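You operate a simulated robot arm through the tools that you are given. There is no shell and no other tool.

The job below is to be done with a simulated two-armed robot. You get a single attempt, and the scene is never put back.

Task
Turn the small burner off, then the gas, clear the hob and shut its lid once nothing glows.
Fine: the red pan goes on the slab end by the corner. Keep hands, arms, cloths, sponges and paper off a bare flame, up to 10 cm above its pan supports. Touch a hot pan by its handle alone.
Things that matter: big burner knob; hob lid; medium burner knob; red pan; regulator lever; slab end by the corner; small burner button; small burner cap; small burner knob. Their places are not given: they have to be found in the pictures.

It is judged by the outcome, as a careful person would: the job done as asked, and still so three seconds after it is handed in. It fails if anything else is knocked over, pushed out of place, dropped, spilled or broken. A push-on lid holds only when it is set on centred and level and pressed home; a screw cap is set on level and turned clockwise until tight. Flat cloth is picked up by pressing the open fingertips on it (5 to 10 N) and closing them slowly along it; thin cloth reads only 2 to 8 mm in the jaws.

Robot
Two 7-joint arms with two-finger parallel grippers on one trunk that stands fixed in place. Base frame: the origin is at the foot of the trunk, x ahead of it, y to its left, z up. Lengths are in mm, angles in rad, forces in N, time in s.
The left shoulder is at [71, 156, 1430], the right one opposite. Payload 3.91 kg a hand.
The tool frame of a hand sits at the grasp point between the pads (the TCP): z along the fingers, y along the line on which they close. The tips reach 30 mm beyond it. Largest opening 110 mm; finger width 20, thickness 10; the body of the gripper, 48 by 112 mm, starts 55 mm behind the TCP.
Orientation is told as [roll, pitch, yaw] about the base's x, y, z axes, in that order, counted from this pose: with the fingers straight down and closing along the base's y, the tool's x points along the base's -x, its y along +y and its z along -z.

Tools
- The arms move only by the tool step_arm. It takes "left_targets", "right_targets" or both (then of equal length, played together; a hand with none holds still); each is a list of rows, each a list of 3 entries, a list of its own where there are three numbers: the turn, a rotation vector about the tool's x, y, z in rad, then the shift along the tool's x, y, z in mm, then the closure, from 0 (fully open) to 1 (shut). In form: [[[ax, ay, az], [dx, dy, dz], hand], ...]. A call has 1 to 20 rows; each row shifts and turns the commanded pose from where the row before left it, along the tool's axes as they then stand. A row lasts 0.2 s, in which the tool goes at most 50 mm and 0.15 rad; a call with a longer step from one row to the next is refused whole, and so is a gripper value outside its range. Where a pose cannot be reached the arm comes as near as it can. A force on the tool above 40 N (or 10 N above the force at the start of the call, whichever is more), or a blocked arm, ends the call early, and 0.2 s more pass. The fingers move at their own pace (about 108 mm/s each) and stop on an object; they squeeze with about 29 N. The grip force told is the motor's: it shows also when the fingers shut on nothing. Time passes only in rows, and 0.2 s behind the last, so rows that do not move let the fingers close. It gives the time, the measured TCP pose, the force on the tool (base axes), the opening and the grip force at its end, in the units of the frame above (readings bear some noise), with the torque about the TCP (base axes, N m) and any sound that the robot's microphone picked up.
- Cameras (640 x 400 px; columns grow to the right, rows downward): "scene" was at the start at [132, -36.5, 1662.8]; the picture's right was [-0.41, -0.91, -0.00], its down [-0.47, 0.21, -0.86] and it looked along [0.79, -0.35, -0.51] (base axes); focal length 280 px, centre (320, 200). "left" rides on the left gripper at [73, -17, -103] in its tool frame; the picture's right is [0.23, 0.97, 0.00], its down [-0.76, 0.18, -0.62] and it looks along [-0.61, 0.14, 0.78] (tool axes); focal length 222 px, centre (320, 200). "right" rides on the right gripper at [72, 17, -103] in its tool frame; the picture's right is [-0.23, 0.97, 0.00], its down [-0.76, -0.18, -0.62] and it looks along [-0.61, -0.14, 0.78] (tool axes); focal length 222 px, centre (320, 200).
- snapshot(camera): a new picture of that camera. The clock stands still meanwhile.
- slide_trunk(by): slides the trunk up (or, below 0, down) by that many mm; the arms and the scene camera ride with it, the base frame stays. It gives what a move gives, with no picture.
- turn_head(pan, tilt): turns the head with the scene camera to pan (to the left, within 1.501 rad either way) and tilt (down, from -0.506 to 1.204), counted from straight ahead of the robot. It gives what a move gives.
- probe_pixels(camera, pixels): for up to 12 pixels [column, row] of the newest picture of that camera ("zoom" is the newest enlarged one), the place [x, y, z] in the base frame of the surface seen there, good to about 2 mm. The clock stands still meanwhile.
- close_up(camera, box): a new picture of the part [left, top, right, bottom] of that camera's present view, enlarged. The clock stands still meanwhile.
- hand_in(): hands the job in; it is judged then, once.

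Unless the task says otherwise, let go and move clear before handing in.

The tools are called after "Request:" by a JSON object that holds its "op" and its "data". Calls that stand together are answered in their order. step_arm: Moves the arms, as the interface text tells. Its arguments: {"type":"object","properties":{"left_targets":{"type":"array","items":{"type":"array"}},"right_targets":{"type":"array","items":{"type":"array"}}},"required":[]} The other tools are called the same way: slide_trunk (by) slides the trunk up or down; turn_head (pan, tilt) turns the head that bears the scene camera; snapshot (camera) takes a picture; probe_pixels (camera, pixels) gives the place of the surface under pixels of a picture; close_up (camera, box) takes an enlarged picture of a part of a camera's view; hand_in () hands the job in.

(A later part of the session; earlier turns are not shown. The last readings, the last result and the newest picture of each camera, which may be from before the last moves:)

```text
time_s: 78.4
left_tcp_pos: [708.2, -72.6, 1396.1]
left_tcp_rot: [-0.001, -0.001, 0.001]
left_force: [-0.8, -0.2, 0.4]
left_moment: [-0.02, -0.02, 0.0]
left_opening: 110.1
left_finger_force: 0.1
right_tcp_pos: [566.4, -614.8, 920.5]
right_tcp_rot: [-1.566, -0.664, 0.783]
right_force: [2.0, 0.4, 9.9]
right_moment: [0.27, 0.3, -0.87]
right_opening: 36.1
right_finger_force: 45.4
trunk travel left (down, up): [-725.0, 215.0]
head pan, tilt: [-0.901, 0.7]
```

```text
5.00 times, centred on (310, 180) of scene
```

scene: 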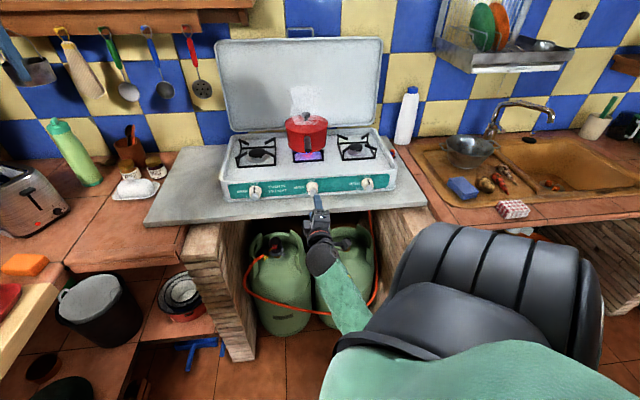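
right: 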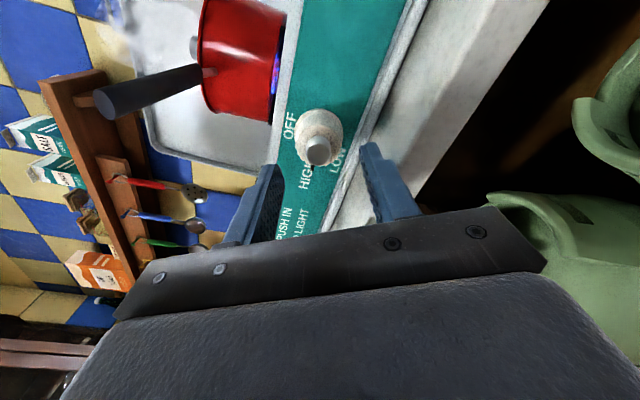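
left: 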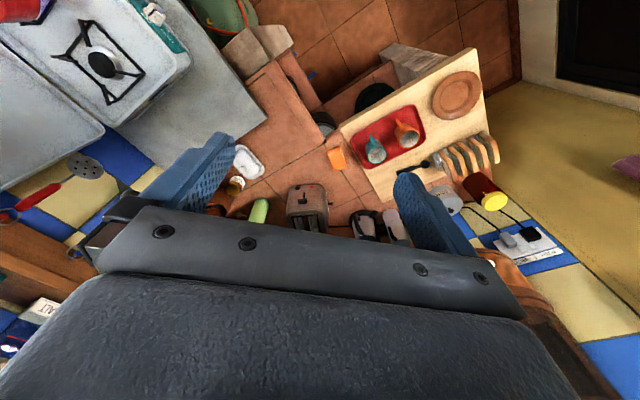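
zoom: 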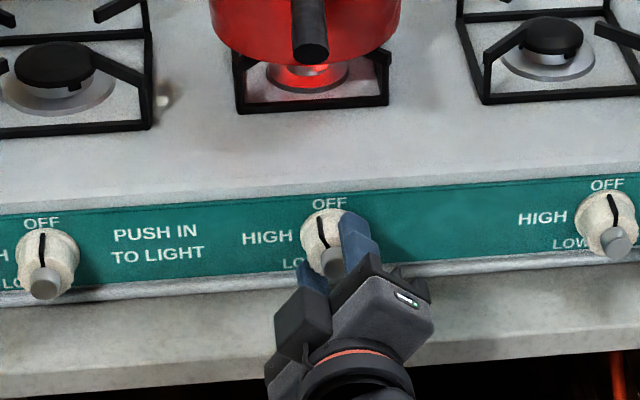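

The flame has gone out and only a red glow remains; the mark is about 10-15° short of vertical. I'll turn the last bit until it stops.

Request:
{"op": "step_arm", "data": {"right_targets": [[[0, 0, 0.06], [0, 0, 0], 0.75], [[0, 0, 0.06], [0, 0, 0], 0.75], [[0, 0, 0.06], [0, 0, 0], 0.75]]}}

Request:
{"op": "close_up", "data": {"camera": "scene", "box": [272, 165, 348, 213]}}

```text
time_s: 79.2
left_tcp_pos: [708.1, -72.5, 1398.0]
left_tcp_rot: [-0.001, -0.002, 0.004]
left_force: [-0.3, -0.6, -0.1]
left_moment: [0.03, -0.04, 0.04]
left_opening: 109.9
left_finger_force: 0.0
right_tcp_pos: [567.0, -614.7, 920.0]
right_tcp_rot: [-1.564, -0.844, 0.781]
right_force: [-0.5, -2.4, 9.1]
right_moment: [-0.2, -0.23, -0.27]
right_opening: 35.9
right_finger_force: 44.9
trunk travel left (down, up): [-725.0, 215.0]
head pan, tilt: [-0.901, 0.7]
```

```text
8.33 times, centred on (310, 189) of scene
```

zoom: 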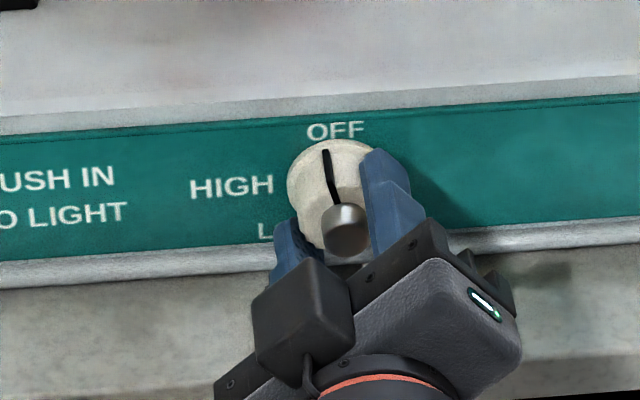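

The mark is almost at OFF; compared with the other knobs it needs a few degrees more. I'll turn gently a bit further until a stop is felt.

Request:
{"op": "step_arm", "data": {"right_targets": [[[0, 0, 0.05], [0, 0, 0], 0.75], [[0, 0, 0.05], [0, 0, 0], 0.75], [[0, 0, 0.04], [0, 0, 0], 0.75]]}}

Request:
{"op": "close_up", "data": {"camera": "scene", "box": [272, 165, 348, 213]}}

```text
time_s: 80.0
left_tcp_pos: [707.7, -73.2, 1396.7]
left_tcp_rot: [-0.003, -0.002, 0.001]
left_force: [-0.7, -0.6, 0.3]
left_moment: [0.02, 0.03, -0.03]
left_opening: 110.1
left_finger_force: 0.1
right_tcp_pos: [567.1, -615.4, 920.2]
right_tcp_rot: [-1.566, -0.983, 0.78]
right_force: [-1.2, -3.5, 9.9]
right_moment: [0.08, 0.11, -0.33]
right_opening: 36.0
right_finger_force: 45.0
trunk travel left (down, up): [-725.0, 215.0]
head pan, tilt: [-0.901, 0.7]
```

```text
8.33 times, centred on (310, 189) of scene
```

zoom: 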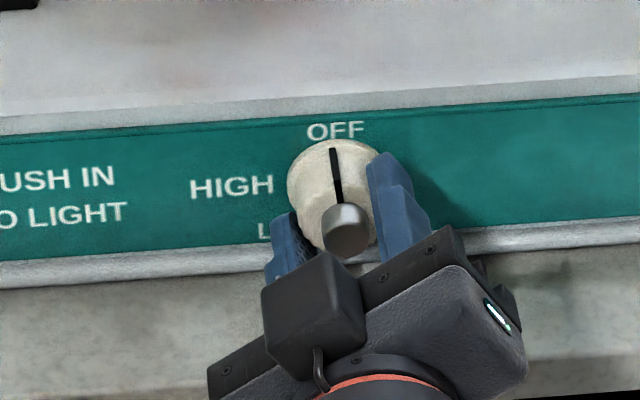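

Still no stop torque. I'll turn a little more and compare the torque.

Request:
{"op": "step_arm", "data": {"right_targets": [[[0, 0, 0.04], [0, 0, 0], 0.75], [[0, 0, 0.04], [0, 0, 0], 0.75]]}}

Request:
{"op": "close_up", "data": {"camera": "scene", "box": [222, 160, 398, 220]}}

```text
time_s: 80.6
left_tcp_pos: [707.7, -72.9, 1397.5]
left_tcp_rot: [-0.002, -0.002, 0.001]
left_force: [-0.7, 0.6, -0.6]
left_moment: [0.03, 0.02, -0.02]
left_opening: 109.8
left_finger_force: 0.1
right_tcp_pos: [567.0, -616.4, 920.3]
right_tcp_rot: [-1.562, -1.063, 0.781]
right_force: [-3.4, -6.1, 8.6]
right_moment: [-0.24, -0.25, -0.16]
right_opening: 36.0
right_finger_force: 45.3
trunk travel left (down, up): [-725.0, 215.0]
head pan, tilt: [-0.901, 0.7]
```

```text
3.64 times, centred on (310, 190) of scene
```

zoom: 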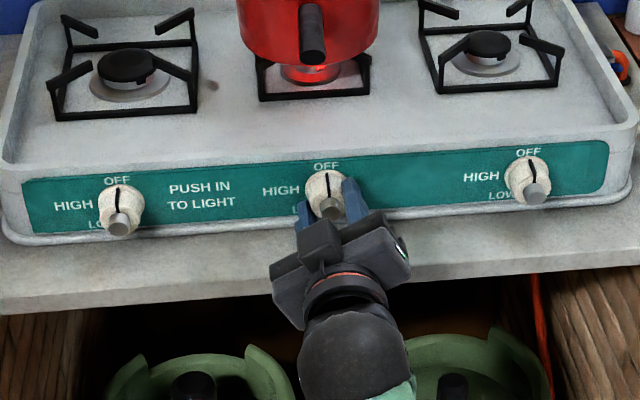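

The mark is vertical now, 89° from HIGH, matching the other two knobs. I'll open the fingers and back away to confirm.

Request:
{"op": "step_arm", "data": {"right_targets": [[[0, 0, 0], [0, 0, 0], 0.6], [[0, 0, 0], [0, 0, 0], 0.5], [[0, 0, 0], [0, 0, 0], 0.5], [[0, 0, 0], [0, 0, -20], 0.5], [[0, 0, 0], [0, 0, -30], 0.5], [[0, 0, 0], [0, 0, -40], 0.5], [[0, 0, 0], [0, 0, 0], 0.5]]}}

Request:
{"op": "close_up", "data": {"camera": "scene", "box": [272, 165, 348, 213]}}

Request:
{"op": "close_up", "data": {"camera": "right", "box": [240, 60, 400, 160]}}

Request:
{"op": "snapshot", "data": {"camera": "scene"}}

```text
time_s: 82.4
left_tcp_pos: [709.0, -74.4, 1396.4]
left_tcp_rot: [-0.001, -0.002, 0.002]
left_force: [0.0, 0.8, -0.4]
left_moment: [-0.02, 0.01, 0.01]
left_opening: 110.0
left_finger_force: 0.1
right_tcp_pos: [513.6, -576.5, 956.9]
right_tcp_rot: [-1.706, -1.01, 0.914]
right_force: [-0.2, 0.0, -0.1]
right_moment: [-0.02, -0.01, -0.04]
right_opening: 54.9
right_finger_force: 0.0
trunk travel left (down, up): [-725.0, 215.0]
head pan, tilt: [-0.901, 0.7]
stopped in row 7 (right hand): the arm was blocked; the commanded pose is now the measured one
```

```text
8.33 times, centred on (310, 189) of scene
```

zoom: 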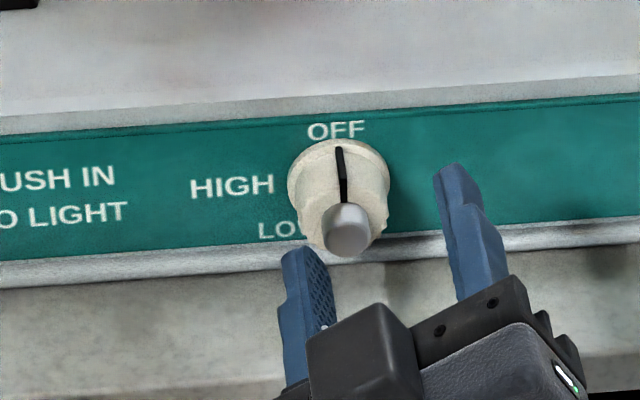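

```text
4.00 times, centred on (320, 110) of right
```

zoom: 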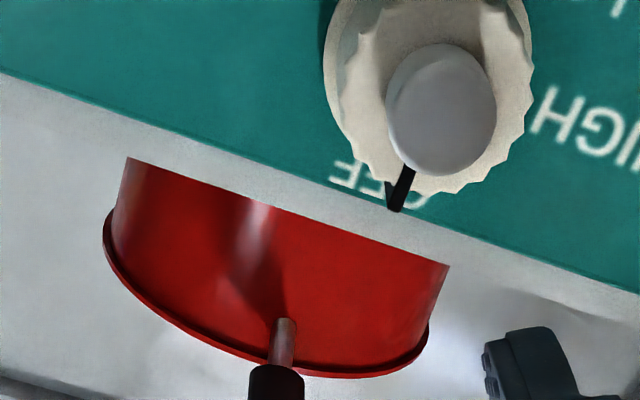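

```text
taken
```

scene: 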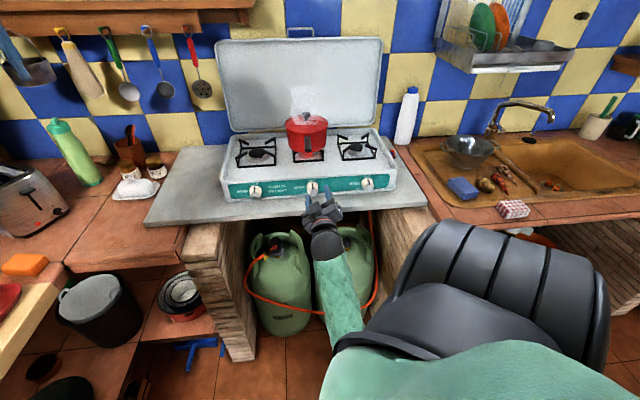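

The knob's mark points straight at OFF. Next is the gas: I'll look closely at the regulator on the left bottle (scene (275,245)).

Request:
{"op": "close_up", "data": {"camera": "scene", "box": [245, 220, 309, 260]}}

Request:
{"op": "probe_pixels", "data": {"camera": "zoom", "pixels": [[320, 200], [300, 180], [300, 230], [270, 200], [340, 160], [250, 250], [360, 270], [200, 180], [440, 200], [320, 120], [180, 100], [400, 330]]}}

```text
10.00 times, centred on (277, 240) of scene
```

zoom: 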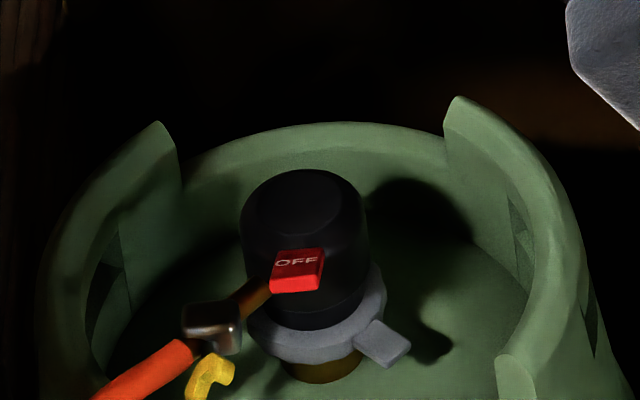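

```text
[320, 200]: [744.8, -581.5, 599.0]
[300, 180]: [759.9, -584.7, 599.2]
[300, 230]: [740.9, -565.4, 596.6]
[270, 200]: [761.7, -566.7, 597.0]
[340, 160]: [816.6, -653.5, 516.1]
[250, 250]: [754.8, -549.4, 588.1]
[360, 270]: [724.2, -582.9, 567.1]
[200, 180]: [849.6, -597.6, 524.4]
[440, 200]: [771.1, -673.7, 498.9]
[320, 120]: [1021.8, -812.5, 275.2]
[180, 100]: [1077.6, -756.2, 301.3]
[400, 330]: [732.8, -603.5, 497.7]
```

The red lever marked OFF sticks out of the black regulator's front at roughly (715,-543,610), tilted upward. I'll check what lies beneath the left hand before lowering the trunk further.

Request:
{"op": "turn_head", "data": {"pan": -0.1, "tilt": 0.8}}

Request:
{"op": "snapshot", "data": {"camera": "scene"}}

Request:
{"op": "snapshot", "data": {"camera": "left"}}

```text
time_s: 83.5
left_tcp_pos: [708.5, -73.7, 1397.4]
left_tcp_rot: [0.0, -0.002, 0.001]
left_force: [-0.3, -0.4, 0.0]
left_moment: [0.02, 0.03, 0.03]
left_opening: 109.8
left_finger_force: 0.0
right_tcp_pos: [514.1, -575.5, 957.2]
right_tcp_rot: [-1.706, -1.01, 0.915]
right_force: [0.1, 0.2, -0.3]
right_moment: [-0.02, 0.04, -0.01]
right_opening: 55.0
right_finger_force: 0.1
trunk travel left (down, up): [-725.0, 215.0]
head pan, tilt: [-0.099, 0.799]
```

```text
taken
```

scene: 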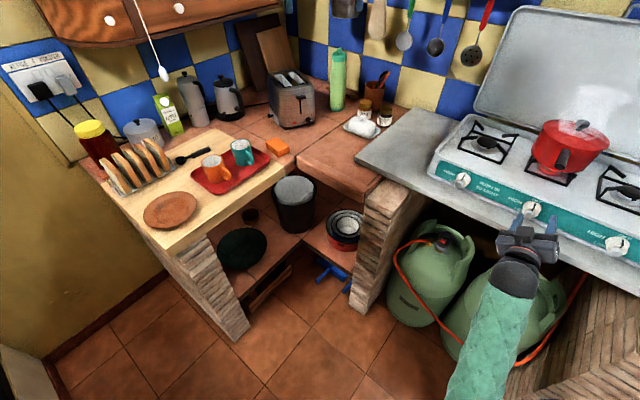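

```text
taken
```

left: 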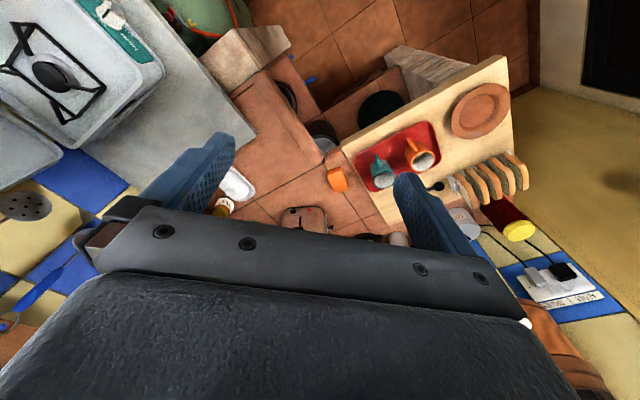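

I'll probe the counter objects, slab end and table to know clearances.

Request:
{"op": "probe_pixels", "data": {"camera": "scene", "pixels": [[290, 80], [338, 55], [360, 160], [412, 112], [375, 150], [430, 165], [470, 115], [365, 105], [240, 145], [150, 240], [375, 170], [345, 190]]}}

Request:
{"op": "close_up", "data": {"camera": "scene", "box": [340, 60, 640, 260]}}

```text
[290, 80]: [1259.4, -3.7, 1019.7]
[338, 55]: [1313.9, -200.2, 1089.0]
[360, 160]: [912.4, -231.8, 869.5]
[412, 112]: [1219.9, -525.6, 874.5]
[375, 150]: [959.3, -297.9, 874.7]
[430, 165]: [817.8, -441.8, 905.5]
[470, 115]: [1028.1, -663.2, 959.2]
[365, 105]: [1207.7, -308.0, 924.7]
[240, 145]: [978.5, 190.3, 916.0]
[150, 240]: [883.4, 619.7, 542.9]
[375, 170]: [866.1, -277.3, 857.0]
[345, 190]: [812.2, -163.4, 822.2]
```

```text
2.00 times, centred on (490, 160) of scene
```

zoom: 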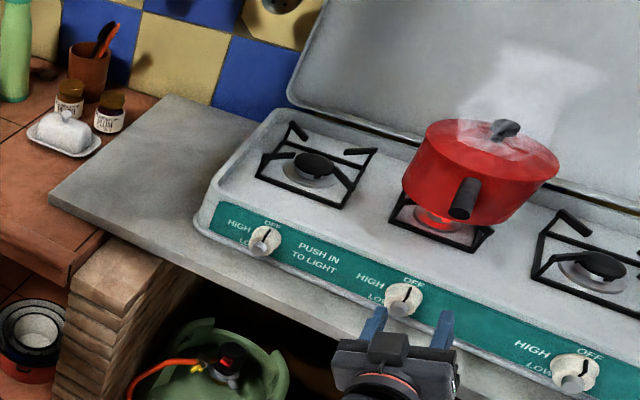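

The slab's corner-end area (t -495 to -270) is free, and the regulator can be reached from the front with the hand pitched 45° down. I'll pitch the right hand down, close its fingers and shift it across toward the regulator, staying in front of the slab.

Request:
{"op": "step_arm", "data": {"right_targets": [[[-0.0753, 0.1212, 0], [0, 0, 0], 0.7], [[-0.0753, 0.1212, 0], [0, 0, 0], 0.9], [[-0.0753, 0.1212, 0], [0, 0, 0], 1.0], [[-0.0753, 0.1212, 0], [0, 0, 0], 1.0], [[-0.0753, 0.1212, 0], [0, 0, 0], 1.0], [[-0.0753, 0.1212, 0], [0, 0, 0], 1.0], [[0, 0, 0], [-18.7, 36.8, -3.6], 1.0], [[0, 0, 0], [-18.7, 36.8, -3.6], 1.0], [[0, 0, 0], [-18.7, 36.8, -3.6], 1.0], [[0, 0, 0], [-18.7, 36.8, -3.6], 1.0], [[0, 0, 0], [0, 0, 0], 1.0]]}}

Request:
{"op": "snapshot", "data": {"camera": "scene"}}

Request:
{"op": "snapshot", "data": {"camera": "right"}}

```text
time_s: 85.9
left_tcp_pos: [708.7, -75.8, 1396.6]
left_tcp_rot: [0.0, -0.003, 0.002]
left_force: [-0.3, -0.3, -0.2]
left_moment: [-0.04, 0.0, 0.0]
left_opening: 110.1
left_finger_force: 0.0
right_tcp_pos: [614.4, -443.9, 957.2]
right_tcp_rot: [-0.482, -0.645, -0.052]
right_force: [0.4, -0.4, 0.3]
right_moment: [0.01, 0.01, 0.0]
right_opening: 0.1
right_finger_force: 29.0
trunk travel left (down, up): [-725.0, 215.0]
head pan, tilt: [-0.099, 0.799]
```

```text
taken
```

scene: 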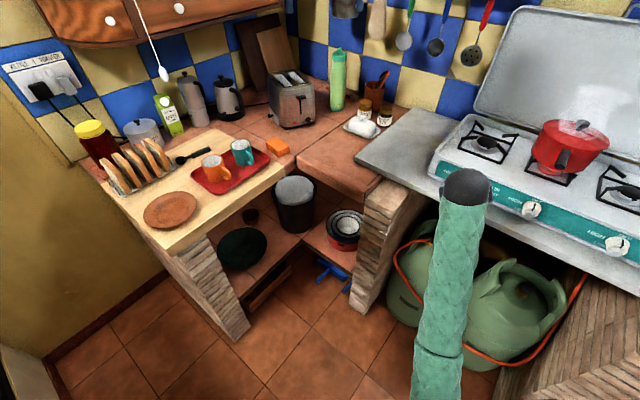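

```text
taken
```

right: 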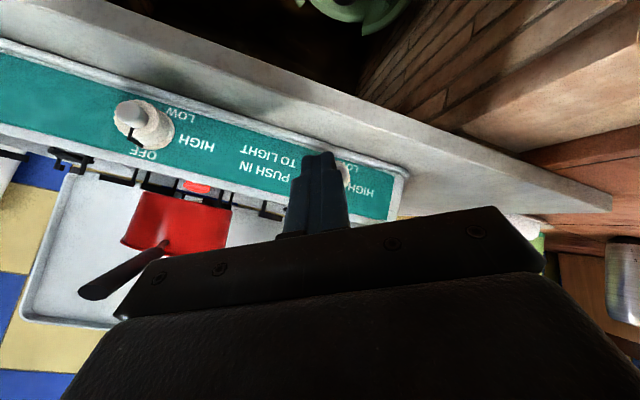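

The hand is at (614,-444,957), pitched 45° down with fingers shut, clear in front of the slab. I'll lower it to look at the regulator.

Request:
{"op": "step_arm", "data": {"right_targets": [[[0, 0, 0], [24, 15, 28.3], 1.0], [[0, 0, 0], [24, 15, 28.3], 1.0], [[0, 0, 0], [24, 15, 28.3], 1.0], [[0, 0, 0], [24, 15, 28.3], 1.0], [[0, 0, 0], [24, 15, 28.3], 1.0], [[0, 0, 0], [0, 0, 0], 1.0]]}}

Request:
{"op": "snapshot", "data": {"camera": "scene"}}

Request:
{"op": "snapshot", "data": {"camera": "right"}}

```text
time_s: 87.3
left_tcp_pos: [708.4, -73.8, 1396.3]
left_tcp_rot: [-0.002, -0.002, 0.001]
left_force: [-0.2, 0.0, 0.3]
left_moment: [0.03, -0.04, -0.01]
left_opening: 110.1
left_finger_force: 0.1
right_tcp_pos: [614.7, -441.3, 756.8]
right_tcp_rot: [-0.484, -0.646, -0.051]
right_force: [0.5, -0.4, 0.0]
right_moment: [-0.01, 0.04, -0.01]
right_opening: 0.0
right_finger_force: 29.3
trunk travel left (down, up): [-725.0, 215.0]
head pan, tilt: [-0.099, 0.799]
```

```text
taken
```

scene: 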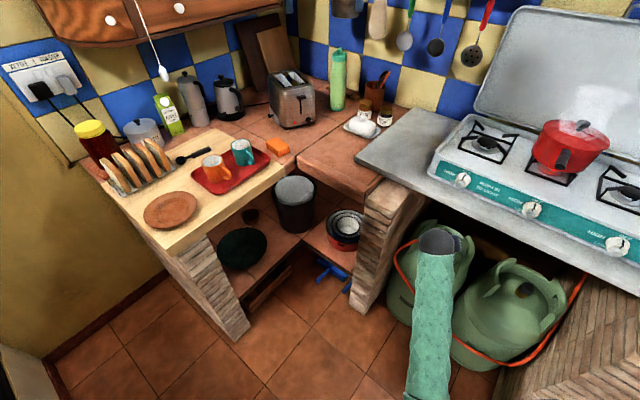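

```text
taken
```

right: 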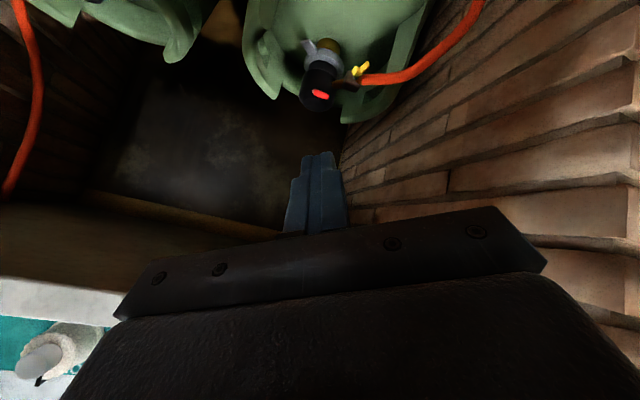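

The regulator with the red lever shows at (320,92) in the right camera. I'll zoom in and probe it.

Request:
{"op": "close_up", "data": {"camera": "right", "box": [272, 35, 400, 115]}}

Request:
{"op": "probe_pixels", "data": {"camera": "zoom", "pixels": [[235, 295], [245, 285], [225, 300], [250, 310], [215, 285], [230, 200], [200, 250], [260, 230], [190, 330], [330, 190], [180, 60], [280, 60]]}}

```text
5.00 times, centred on (336, 75) of right
```

zoom: 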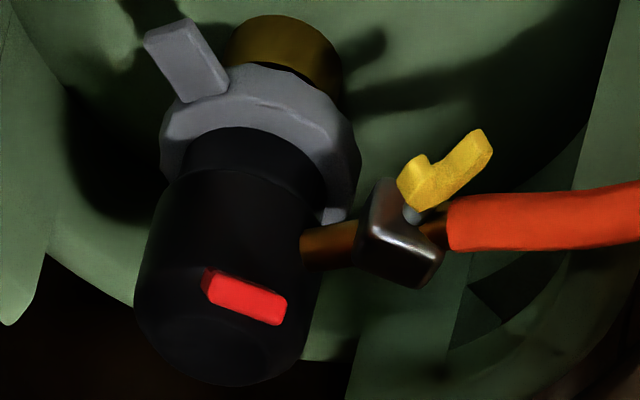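

```text
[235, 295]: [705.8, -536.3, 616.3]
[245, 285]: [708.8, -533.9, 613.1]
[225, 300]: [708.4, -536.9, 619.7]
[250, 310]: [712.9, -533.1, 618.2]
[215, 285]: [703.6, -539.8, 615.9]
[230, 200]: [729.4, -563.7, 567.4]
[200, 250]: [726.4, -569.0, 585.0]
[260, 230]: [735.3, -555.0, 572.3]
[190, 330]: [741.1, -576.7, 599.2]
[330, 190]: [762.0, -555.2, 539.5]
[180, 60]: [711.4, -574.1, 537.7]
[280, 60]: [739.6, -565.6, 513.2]
```

The red lever sticks forward and up from the regulator, its tip at about (706,-536,617), with OFF on its top face, so pressing it down should shut it. I'll bring the closed fingertips just above the lever's tip.

Request:
{"op": "step_arm", "data": {"right_targets": [[[0, 0, 0], [-2.8, -2.5, 36.3], 1.0], [[0, 0, 0], [-2.8, -2.5, 36.3], 1.0], [[0, 0, 0], [-2.8, -2.5, 36.3], 1.0], [[0, 0, 0], [-2.8, -2.5, 33], 1.0], [[0, 0, 0], [0, 0, 0], 1.0]]}}

Request:
{"op": "close_up", "data": {"camera": "right", "box": [240, 60, 400, 200]}}

Request:
{"op": "turn_head", "data": {"pan": -0.65, "tilt": 0.95}}

Request:
{"op": "snapshot", "data": {"camera": "scene"}}

```text
time_s: 88.5
left_tcp_pos: [708.6, -73.5, 1397.4]
left_tcp_rot: [-0.001, -0.003, 0.001]
left_force: [0.3, 1.0, -0.2]
left_moment: [-0.01, 0.0, 0.0]
left_opening: 109.8
left_finger_force: 0.0
right_tcp_pos: [691.3, -520.9, 668.5]
right_tcp_rot: [-0.486, -0.647, -0.049]
right_force: [0.1, -0.4, -0.2]
right_moment: [0.01, -0.02, -0.03]
right_opening: 0.1
right_finger_force: 29.0
trunk travel left (down, up): [-725.0, 215.0]
head pan, tilt: [-0.099, 0.799]
```

```text
2.86 times, centred on (320, 130) of right
```

zoom: 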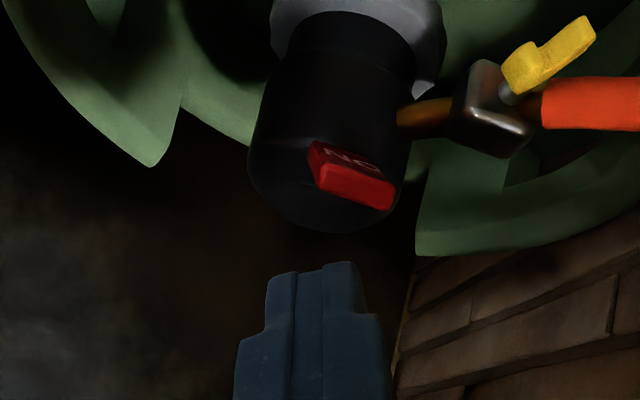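

```text
time_s: 89.5
left_tcp_pos: [708.7, -73.3, 1396.0]
left_tcp_rot: [-0.001, -0.002, -0.001]
left_force: [-0.3, -0.7, -0.3]
left_moment: [0.01, 0.01, 0.0]
left_opening: 110.0
left_finger_force: 0.1
right_tcp_pos: [690.6, -519.2, 667.4]
right_tcp_rot: [-0.483, -0.646, -0.05]
right_force: [0.5, 0.8, 0.0]
right_moment: [0.01, 0.01, -0.02]
right_opening: 0.0
right_finger_force: 28.7
trunk travel left (down, up): [-725.0, 215.0]
head pan, tilt: [-0.649, 0.949]
```

```text
taken
```

scene: 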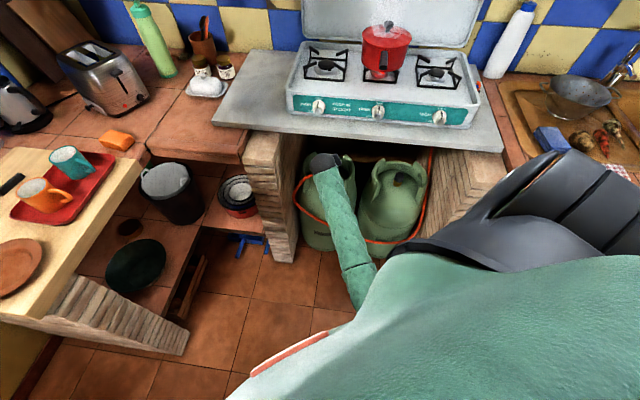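

The lever's underside reads ON and its top OFF, so down is OFF. I'll move 12 mm forward over the lever's tip and press down in small steps.

Request:
{"op": "step_arm", "data": {"right_targets": [[[0, 0, 0], [-7.2, -4.5, 8.5], 1.0], [[0, 0, 0], [3.6, 2.25, 4.24], 1.0], [[0, 0, 0], [3.6, 2.25, 4.24], 1.0], [[0, 0, 0], [3.6, 2.25, 4.24], 1.0], [[0, 0, 0], [3.6, 2.25, 4.24], 1.0], [[0, 0, 0], [3.6, 2.25, 4.24], 1.0]]}}

Request:
{"op": "close_up", "data": {"camera": "right", "box": [240, 60, 400, 200]}}

```text
time_s: 90.9
left_tcp_pos: [709.7, -74.5, 1397.3]
left_tcp_rot: [-0.001, -0.002, 0.002]
left_force: [-0.1, 0.0, -0.7]
left_moment: [-0.01, 0.0, 0.01]
left_opening: 110.0
left_finger_force: 0.1
right_tcp_pos: [701.2, -530.7, 637.6]
right_tcp_rot: [-0.483, -0.646, -0.049]
right_force: [0.3, -0.7, 0.7]
right_moment: [-0.01, 0.01, 0.02]
right_opening: 0.1
right_finger_force: 28.6
trunk travel left (down, up): [-725.0, 215.0]
head pan, tilt: [-0.649, 0.949]
```

```text
2.86 times, centred on (320, 130) of right
```

zoom: 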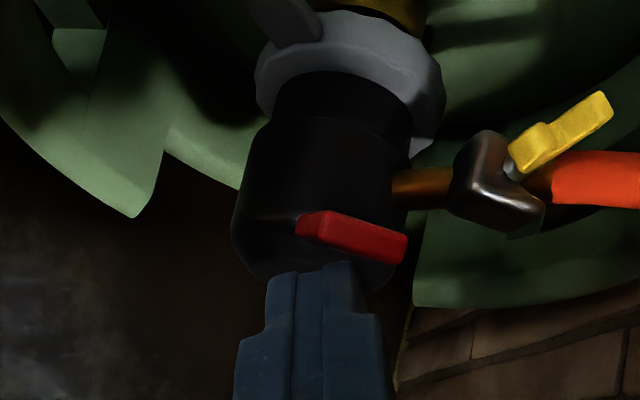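

The ON face is no longer visible from this lower camera, which suggests the lever has already begun to tip down. I'll zoom in to check before pressing further.

Request:
{"op": "close_up", "data": {"camera": "right", "box": [300, 110, 396, 170]}}

Request:
{"op": "probe_pixels", "data": {"camera": "zoom", "pixels": [[180, 200], [130, 190], [230, 230], [120, 180], [110, 210], [300, 240], [180, 170], [180, 230], [60, 320], [240, 130]]}}

```text
6.67 times, centred on (348, 140) of right
```

zoom: 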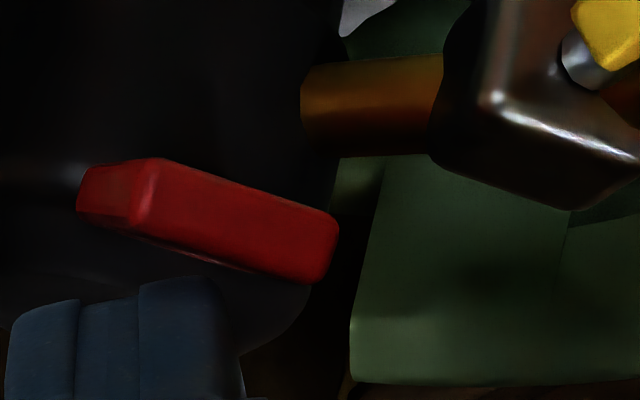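

```text
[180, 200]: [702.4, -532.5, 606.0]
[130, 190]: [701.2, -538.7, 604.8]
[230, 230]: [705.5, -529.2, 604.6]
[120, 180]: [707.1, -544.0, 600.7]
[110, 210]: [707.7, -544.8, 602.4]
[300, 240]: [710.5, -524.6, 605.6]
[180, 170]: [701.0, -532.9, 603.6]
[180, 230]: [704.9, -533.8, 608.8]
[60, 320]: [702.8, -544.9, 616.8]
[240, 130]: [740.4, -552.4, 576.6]
```

The lever's end is now at z 606 (was 617), so it is tipping down with little effort. I'll continue pressing downward.

Request:
{"op": "step_arm", "data": {"right_targets": [[[0, 0, 0], [3.6, 2.25, 4.24], 1.0], [[0, 0, 0], [3.6, 2.25, 4.24], 1.0], [[0, 0, 0], [3.6, 2.25, 4.24], 1.0]]}}

Request:
{"op": "close_up", "data": {"camera": "right", "box": [280, 80, 408, 180]}}

```text
time_s: 91.7
left_tcp_pos: [708.5, -73.9, 1397.0]
left_tcp_rot: [-0.001, -0.001, 0.002]
left_force: [0.3, 0.0, -0.1]
left_moment: [-0.02, 0.02, 0.04]
left_opening: 110.0
left_finger_force: 0.1
right_tcp_pos: [701.0, -529.9, 619.3]
right_tcp_rot: [-0.485, -0.645, -0.052]
right_force: [-0.3, 0.2, 0.2]
right_moment: [-0.02, 0.01, 0.0]
right_opening: 0.0
right_finger_force: 28.3
trunk travel left (down, up): [-725.0, 215.0]
head pan, tilt: [-0.649, 0.949]
```

```text
4.00 times, centred on (344, 130) of right
```

zoom: 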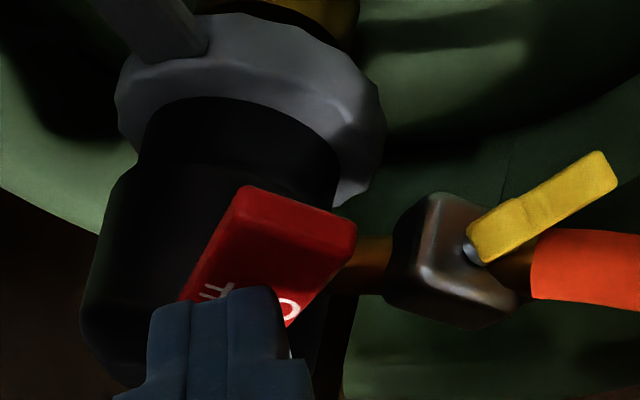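

The lever has swung down and its OFF face now shows. I'll press a little more to make sure it is at its stop.

Request:
{"op": "step_arm", "data": {"right_targets": [[[0, 0, 0], [3.0, 1.9, 3.5], 1.0], [[0, 0, 0], [3.0, 1.9, 3.5], 1.0], [[0, 0, 0], [0, 0, 0], 1.0]]}}

Request:
{"op": "close_up", "data": {"camera": "right", "box": [280, 80, 408, 180]}}

```text
time_s: 92.5
left_tcp_pos: [709.2, -73.5, 1396.6]
left_tcp_rot: [-0.001, -0.002, 0.002]
left_force: [0.0, -0.5, 0.1]
left_moment: [-0.01, -0.03, 0.01]
left_opening: 109.9
left_finger_force: 0.0
right_tcp_pos: [701.6, -530.3, 609.6]
right_tcp_rot: [-0.485, -0.646, -0.05]
right_force: [-0.2, -0.8, -0.2]
right_moment: [-0.03, 0.02, -0.01]
right_opening: 0.0
right_finger_force: 29.0
trunk travel left (down, up): [-725.0, 215.0]
head pan, tilt: [-0.649, 0.949]
```

```text
4.00 times, centred on (344, 130) of right
```

zoom: 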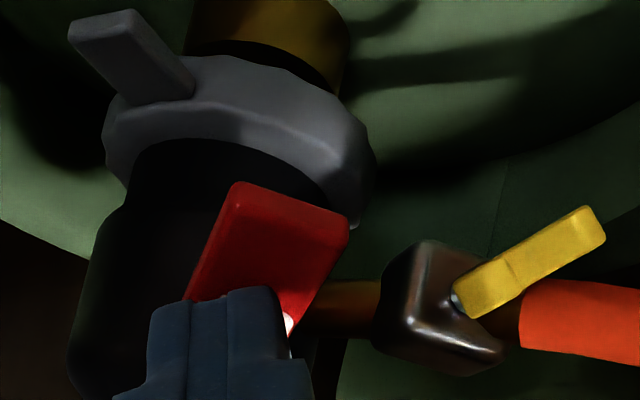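

The lever keeps going down without resistance; I'll press two more small steps and watch for a stop.

Request:
{"op": "step_arm", "data": {"right_targets": [[[0, 0, 0], [3.0, 1.9, 3.5], 1.0], [[0, 0, 0], [3.0, 1.9, 3.5], 1.0], [[0, 0, 0], [0, 0, 0], 1.0]]}}

Request:
{"op": "close_up", "data": {"camera": "right", "box": [280, 80, 408, 180]}}

```text
time_s: 93.3
left_tcp_pos: [709.1, -72.7, 1396.5]
left_tcp_rot: [-0.004, -0.003, 0.001]
left_force: [0.0, -0.2, -0.1]
left_moment: [0.03, -0.02, 0.0]
left_opening: 110.0
left_finger_force: 0.0
right_tcp_pos: [700.4, -529.7, 599.8]
right_tcp_rot: [-0.484, -0.643, -0.052]
right_force: [-0.6, -0.4, -0.7]
right_moment: [0.0, -0.02, -0.01]
right_opening: 0.0
right_finger_force: 29.5
trunk travel left (down, up): [-725.0, 215.0]
head pan, tilt: [-0.649, 0.949]
```

```text
4.00 times, centred on (344, 130) of right
```

zoom: 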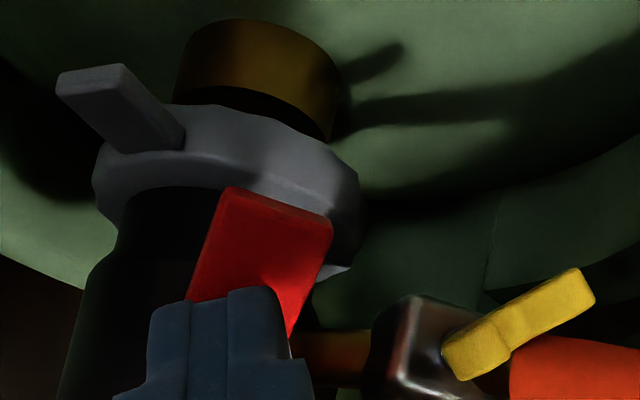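

I'll probe the lever's face to see its present angle.

Request:
{"op": "probe_pixels", "data": {"camera": "zoom", "pixels": [[235, 200], [320, 225], [270, 240], [230, 270], [300, 290], [260, 215], [150, 300], [110, 330], [250, 300], [200, 320]]}}

```text
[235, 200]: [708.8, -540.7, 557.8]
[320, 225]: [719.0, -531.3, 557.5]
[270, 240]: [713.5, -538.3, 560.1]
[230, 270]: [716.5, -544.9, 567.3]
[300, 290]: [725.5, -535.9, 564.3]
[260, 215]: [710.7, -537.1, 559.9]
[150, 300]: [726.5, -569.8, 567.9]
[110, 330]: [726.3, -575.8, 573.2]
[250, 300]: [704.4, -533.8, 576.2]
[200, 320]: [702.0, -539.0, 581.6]
```

The lever is now about 45° below horizontal (tip z 558), mirror image of its starting angle. I'll press a touch more to feel whether it is at its stop.

Request:
{"op": "step_arm", "data": {"right_targets": [[[0, 0, 0], [2.4, 1.5, 2.83], 1.0], [[0, 0, 0], [2.4, 1.5, 2.83], 1.0], [[0, 0, 0], [0, 0, 0], 1.0]]}}

Request:
{"op": "close_up", "data": {"camera": "right", "box": [280, 80, 408, 180]}}

Request:
{"op": "probe_pixels", "data": {"camera": "zoom", "pixels": [[235, 200], [320, 225], [270, 240], [260, 215], [290, 260]]}}

```text
time_s: 94.1
left_tcp_pos: [709.3, -73.3, 1396.7]
left_tcp_rot: [-0.001, -0.003, 0.003]
left_force: [-0.6, -0.3, -1.0]
left_moment: [-0.02, 0.02, -0.01]
left_opening: 110.0
left_finger_force: 0.0
right_tcp_pos: [700.6, -530.4, 591.1]
right_tcp_rot: [-0.485, -0.645, -0.051]
right_force: [0.5, 0.1, -0.5]
right_moment: [0.0, 0.01, 0.0]
right_opening: 0.3
right_finger_force: 28.5
trunk travel left (down, up): [-725.0, 215.0]
head pan, tilt: [-0.649, 0.949]
```

```text
4.00 times, centred on (344, 130) of right
```

zoom: 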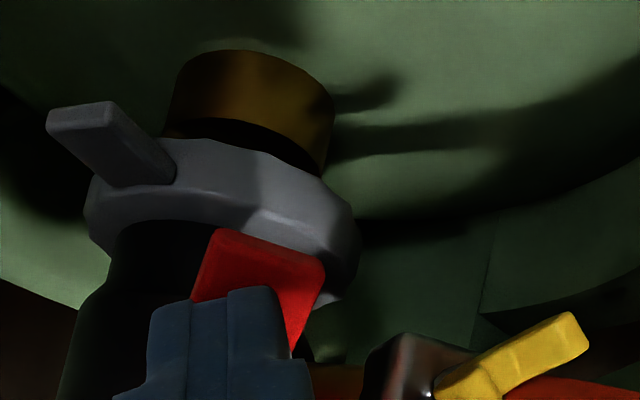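

```text
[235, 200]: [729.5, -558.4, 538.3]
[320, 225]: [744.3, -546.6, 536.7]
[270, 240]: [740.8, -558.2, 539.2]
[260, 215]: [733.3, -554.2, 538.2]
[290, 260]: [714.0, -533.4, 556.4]
```

The lever's tip stays at z 556 while the fingertip passes in front without force, so it is at its down stop. I'll back the hand straight out and look at it.

Request:
{"op": "step_arm", "data": {"right_targets": [[[0, 0, 0], [17.8, 11.1, -21], 1.0], [[0, 0, 0], [17.8, 11.1, -21], 1.0], [[0, 0, 0], [0, 0, -40], 1.0], [[0, 0, 0], [0, 0, -40], 1.0], [[0, 0, 0], [0, 0, 0], 1.0]]}}

Request:
{"op": "snapshot", "data": {"camera": "right"}}

Request:
{"op": "snapshot", "data": {"camera": "scene"}}

```text
time_s: 95.3
left_tcp_pos: [709.5, -74.4, 1397.6]
left_tcp_rot: [-0.003, -0.002, 0.001]
left_force: [-0.7, 0.4, 0.3]
left_moment: [-0.01, -0.01, 0.02]
left_opening: 110.0
left_finger_force: 0.0
right_tcp_pos: [617.5, -449.1, 647.6]
right_tcp_rot: [-0.483, -0.644, -0.051]
right_force: [0.0, 0.4, 0.0]
right_moment: [-0.02, -0.02, -0.03]
right_opening: 0.2
right_finger_force: 28.7
trunk travel left (down, up): [-725.0, 215.0]
head pan, tilt: [-0.649, 0.949]
```

```text
taken
```

right: 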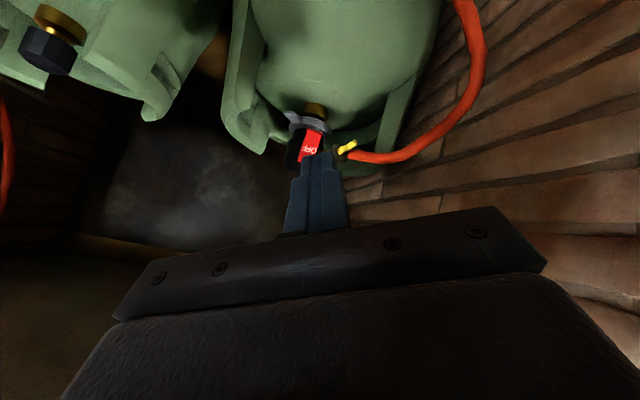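

```text
taken
```

scene: 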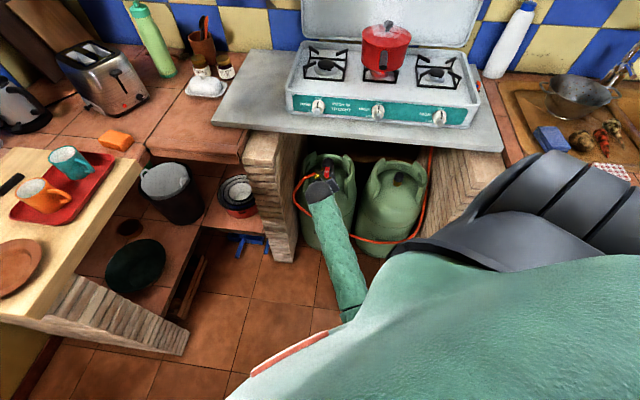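

The lever hangs down with OFF facing out. Now I'll zoom in on the lever and the hob to check state.

Request:
{"op": "close_up", "data": {"camera": "scene", "box": [290, 140, 370, 190]}}

Request:
{"op": "close_up", "data": {"camera": "scene", "box": [340, 15, 440, 100]}}

Request:
{"op": "probe_pixels", "data": {"camera": "zoom", "pixels": [[320, 60], [310, 90], [230, 120], [420, 120], [320, 190], [310, 260], [300, 300], [290, 240], [330, 240], [330, 340], [225, 85], [425, 85]]}}

```text
8.00 times, centred on (330, 165) of scene
```

zoom: 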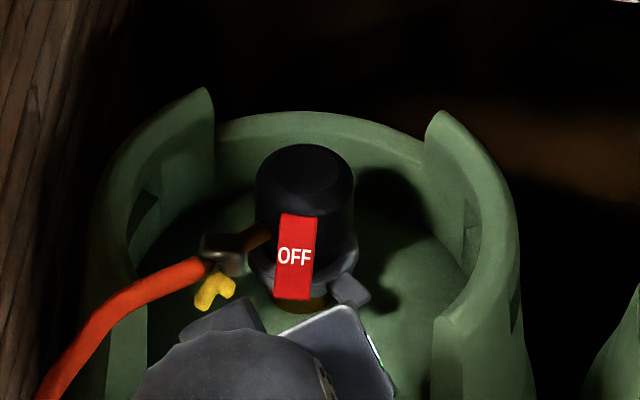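

```text
4.71 times, centred on (390, 58) of scene
```

zoom: 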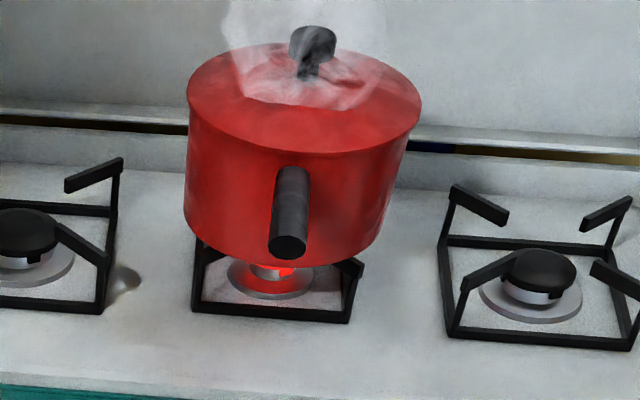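

```text
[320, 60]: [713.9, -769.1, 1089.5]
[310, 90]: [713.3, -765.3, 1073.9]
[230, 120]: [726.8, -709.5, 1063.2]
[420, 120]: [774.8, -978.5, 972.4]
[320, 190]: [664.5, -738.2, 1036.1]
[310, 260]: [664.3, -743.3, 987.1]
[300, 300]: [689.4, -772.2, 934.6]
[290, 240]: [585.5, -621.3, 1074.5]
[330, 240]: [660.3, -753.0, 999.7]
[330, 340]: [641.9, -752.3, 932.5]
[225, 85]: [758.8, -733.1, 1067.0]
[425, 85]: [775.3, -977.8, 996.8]
```

OFF now shows clearly on the lever, and the small burner only glows dull red under the pan. Next I'll raise the right hand in front of the counter and point it down, ready for the pan's handle.

Request:
{"op": "step_arm", "data": {"right_targets": [[[0, 0, 0], [-24, -15, -28.3], 1.0], [[0, 0, 0], [-24, -15, -28.3], 1.0], [[0, 0, 0], [-24, -15, -28.3], 1.0], [[0, 0, 0], [-24, -15, -28.3], 1.0], [[0, 0, 0], [-24, -15, -28.3], 1.0], [[0, 0, 0], [-24, -15, -28.3], 1.0], [[0, 0, 0], [-24, -15, -28.3], 1.0], [[0, 0, 0], [-24, -15, -28.3], 1.0], [[0, 0, 0], [-24, -15, -28.3], 1.0], [[0, 0, 0], [-24, -15, -28.3], 1.0], [[0, 0, 0], [-24, -15, -28.3], 1.0], [[0, 0, 0], [-24, -15, -28.3], 1.0], [[0, 0, 0], [-24, -15, -28.3], 1.0], [[0, 0, 0], [0, 0, 0], 1.0]]}}

Request:
{"op": "turn_head", "data": {"pan": -0.7, "tilt": 0.6}}

Request:
{"op": "snapshot", "data": {"camera": "scene"}}

```text
time_s: 98.3
left_tcp_pos: [707.7, -75.1, 1396.5]
left_tcp_rot: [0.0, -0.003, 0.002]
left_force: [-0.4, -0.1, -0.3]
left_moment: [0.0, -0.03, -0.01]
left_opening: 110.0
left_finger_force: 0.0
right_tcp_pos: [615.8, -451.7, 1170.3]
right_tcp_rot: [-0.485, -0.646, -0.054]
right_force: [-0.9, -0.6, -0.3]
right_moment: [-0.02, 0.0, 0.02]
right_opening: 0.0
right_finger_force: 29.2
trunk travel left (down, up): [-725.0, 215.0]
head pan, tilt: [-0.649, 0.949]
```

```text
time_s: 99.1
left_tcp_pos: [708.7, -73.3, 1395.6]
left_tcp_rot: [-0.002, -0.003, 0.0]
left_force: [0.1, -0.6, 0.6]
left_moment: [-0.01, -0.02, -0.01]
left_opening: 110.0
left_finger_force: 0.0
right_tcp_pos: [615.5, -451.0, 1169.2]
right_tcp_rot: [-0.485, -0.646, -0.052]
right_force: [1.1, -0.6, 0.3]
right_moment: [-0.02, 0.0, 0.01]
right_opening: 0.0
right_finger_force: 29.3
trunk travel left (down, up): [-725.0, 215.0]
head pan, tilt: [-0.7, 0.6]
```

```text
taken
```

scene: 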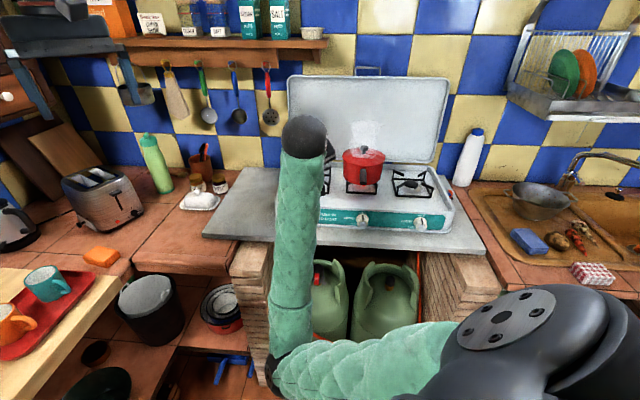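

The raised hand is clear; the pan is in view at (363,165). I'll zoom in to measure the pan and handle accurately.

Request:
{"op": "close_up", "data": {"camera": "scene", "box": [323, 135, 403, 205]}}

Request:
{"op": "probe_pixels", "data": {"camera": "zoom", "pixels": [[320, 110], [300, 220], [290, 245], [310, 245], [300, 270], [300, 190], [160, 200], [430, 200], [180, 130], [420, 130], [380, 270], [230, 270]]}}

```text
5.71 times, centred on (363, 170) of scene
```

zoom: 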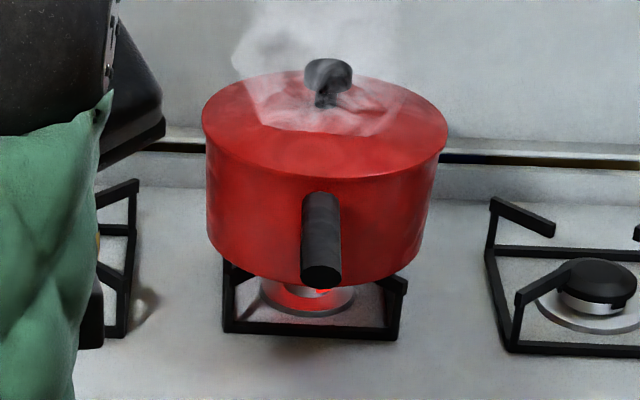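

```text
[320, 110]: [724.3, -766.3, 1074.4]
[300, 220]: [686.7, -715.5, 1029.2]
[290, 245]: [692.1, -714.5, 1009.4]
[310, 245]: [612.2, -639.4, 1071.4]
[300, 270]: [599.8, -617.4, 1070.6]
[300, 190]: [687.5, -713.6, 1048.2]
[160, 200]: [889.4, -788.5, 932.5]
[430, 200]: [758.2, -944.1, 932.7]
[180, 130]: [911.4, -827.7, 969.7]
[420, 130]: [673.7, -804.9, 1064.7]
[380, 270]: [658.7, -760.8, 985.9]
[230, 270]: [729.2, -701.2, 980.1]
```

I'll probe more along the handle's centreline and edges, and the pan's rim.

Request:
{"op": "probe_pixels", "data": {"camera": "zoom", "pixels": [[321, 200], [321, 215], [321, 230], [321, 245], [321, 258], [322, 275], [305, 240], [338, 240], [306, 210], [336, 210], [322, 282], [322, 192]]}}

Request:
{"op": "close_up", "data": {"camera": "right", "box": [0, 0, 320, 200]}}

Request:
{"op": "snapshot", "data": {"camera": "left"}}

```text
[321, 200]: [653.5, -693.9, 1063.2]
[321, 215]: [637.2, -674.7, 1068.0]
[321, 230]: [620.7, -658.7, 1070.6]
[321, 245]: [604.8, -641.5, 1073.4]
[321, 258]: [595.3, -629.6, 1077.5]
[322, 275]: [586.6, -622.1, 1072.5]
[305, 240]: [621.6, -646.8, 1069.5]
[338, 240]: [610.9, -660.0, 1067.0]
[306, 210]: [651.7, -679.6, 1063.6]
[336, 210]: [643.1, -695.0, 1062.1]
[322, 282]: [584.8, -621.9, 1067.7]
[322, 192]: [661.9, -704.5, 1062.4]
```

```text
2.00 times, centred on (160, 100) of right
```

zoom: 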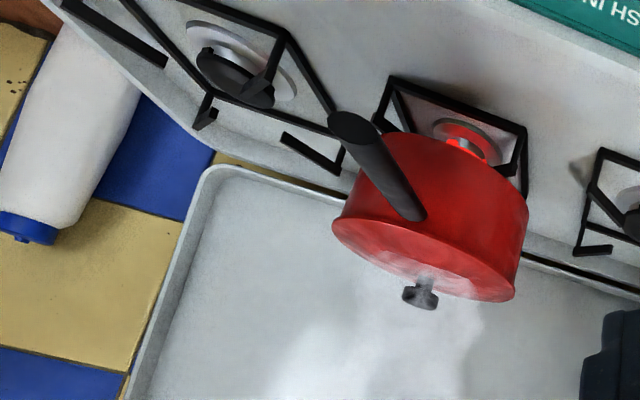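

```text
taken
```

left: 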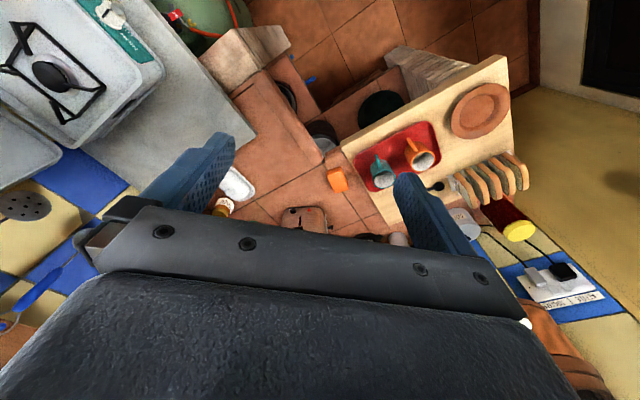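

The handle runs from s≈-960 to -854 at t≈27, about 20 mm thick, rising slightly toward its tip (z 1058 to 1066). I'll grip it lengthwise from the front for the best hold, so I'll roll level, move in front of the pan and pitch nearly horizontal at z 1169.

Request:
{"op": "step_arm", "data": {"right_targets": [[[0, 0, 0.139], [0, 0, 0], 1.0], [[0, 0, 0.139], [0, 0, 0], 1.0], [[0, 0, 0.139], [0, 0, 0], 1.0], [[0, 0, 0.14], [0, 0, 0], 1.0], [[0, 0, 0], [-16.1, -35.8, 16.1], 1.0], [[0, 0, 0], [-16.1, -35.8, 16.1], 1.0], [[0, 0, 0], [-16.1, -35.8, 16.1], 1.0], [[0, 0, 0], [-16.1, -35.8, 16.1], 1.0], [[0, 0, 0], [0, 0, 0], 1.0]]}}

Request:
{"op": "snapshot", "data": {"camera": "scene"}}

```text
time_s: 101.1
left_tcp_pos: [708.6, -71.1, 1396.7]
left_tcp_rot: [-0.002, -0.003, 0.003]
left_force: [-0.8, 0.7, 0.2]
left_moment: [-0.02, 0.0, 0.0]
left_opening: 110.0
left_finger_force: 0.1
right_tcp_pos: [581.5, -615.6, 1169.9]
right_tcp_rot: [0.002, -0.786, -0.773]
right_force: [0.2, 0.3, 0.4]
right_moment: [-0.02, -0.02, 0.0]
right_opening: 0.2
right_finger_force: 29.4
trunk travel left (down, up): [-725.0, 215.0]
head pan, tilt: [-0.7, 0.6]
```

```text
taken
```

scene: 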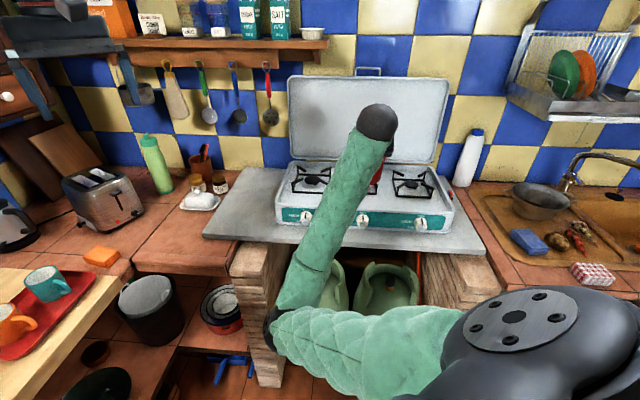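

The hand is level-rolled at (582,-616,1170), pitched 45°. I'll pitch it up to nearly horizontal and open the fingers part way.

Request:
{"op": "step_arm", "data": {"right_targets": [[[0, -0.105, 0], [0, 0, 0], 0.9], [[0, -0.105, 0], [0, 0, 0], 0.7], [[0, -0.105, 0], [0, 0, 0], 0.5], [[0, -0.105, 0], [0, 0, 0], 0.5], [[0, -0.105, 0], [0, 0, 0], 0.5], [[0, -0.105, 0], [0, 0, 0], 0.5], [[0, 0, 0], [0, 0, 0], 0.5]]}}

Request:
{"op": "snapshot", "data": {"camera": "scene"}}

Request:
{"op": "snapshot", "data": {"camera": "right"}}

```text
time_s: 102.7
left_tcp_pos: [710.1, -74.2, 1397.1]
left_tcp_rot: [-0.002, -0.001, 0.003]
left_force: [-0.8, 0.2, 0.4]
left_moment: [0.01, 0.02, 0.02]
left_opening: 109.9
left_finger_force: 0.0
right_tcp_pos: [581.3, -615.7, 1169.1]
right_tcp_rot: [0.012, -1.417, -0.782]
right_force: [0.2, 0.4, 0.6]
right_moment: [0.02, 0.0, 0.0]
right_opening: 54.9
right_finger_force: 0.0
trunk travel left (down, up): [-725.0, 215.0]
head pan, tilt: [-0.7, 0.6]
```

```text
taken
```

scene: 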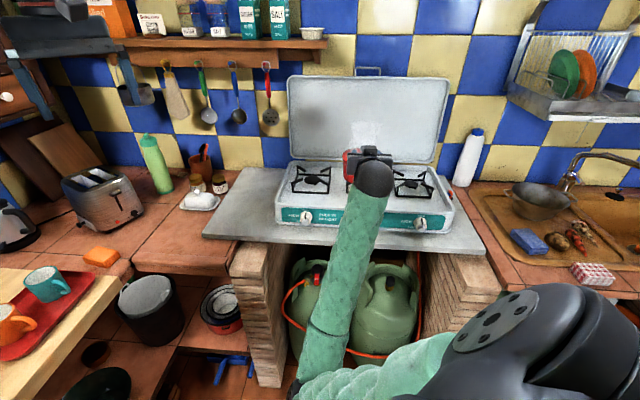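

```text
taken
```

right: 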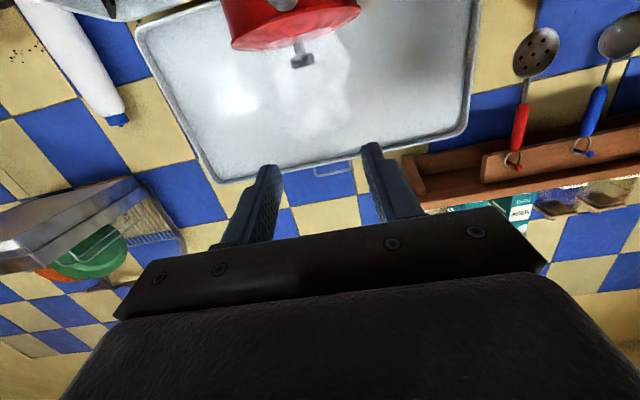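

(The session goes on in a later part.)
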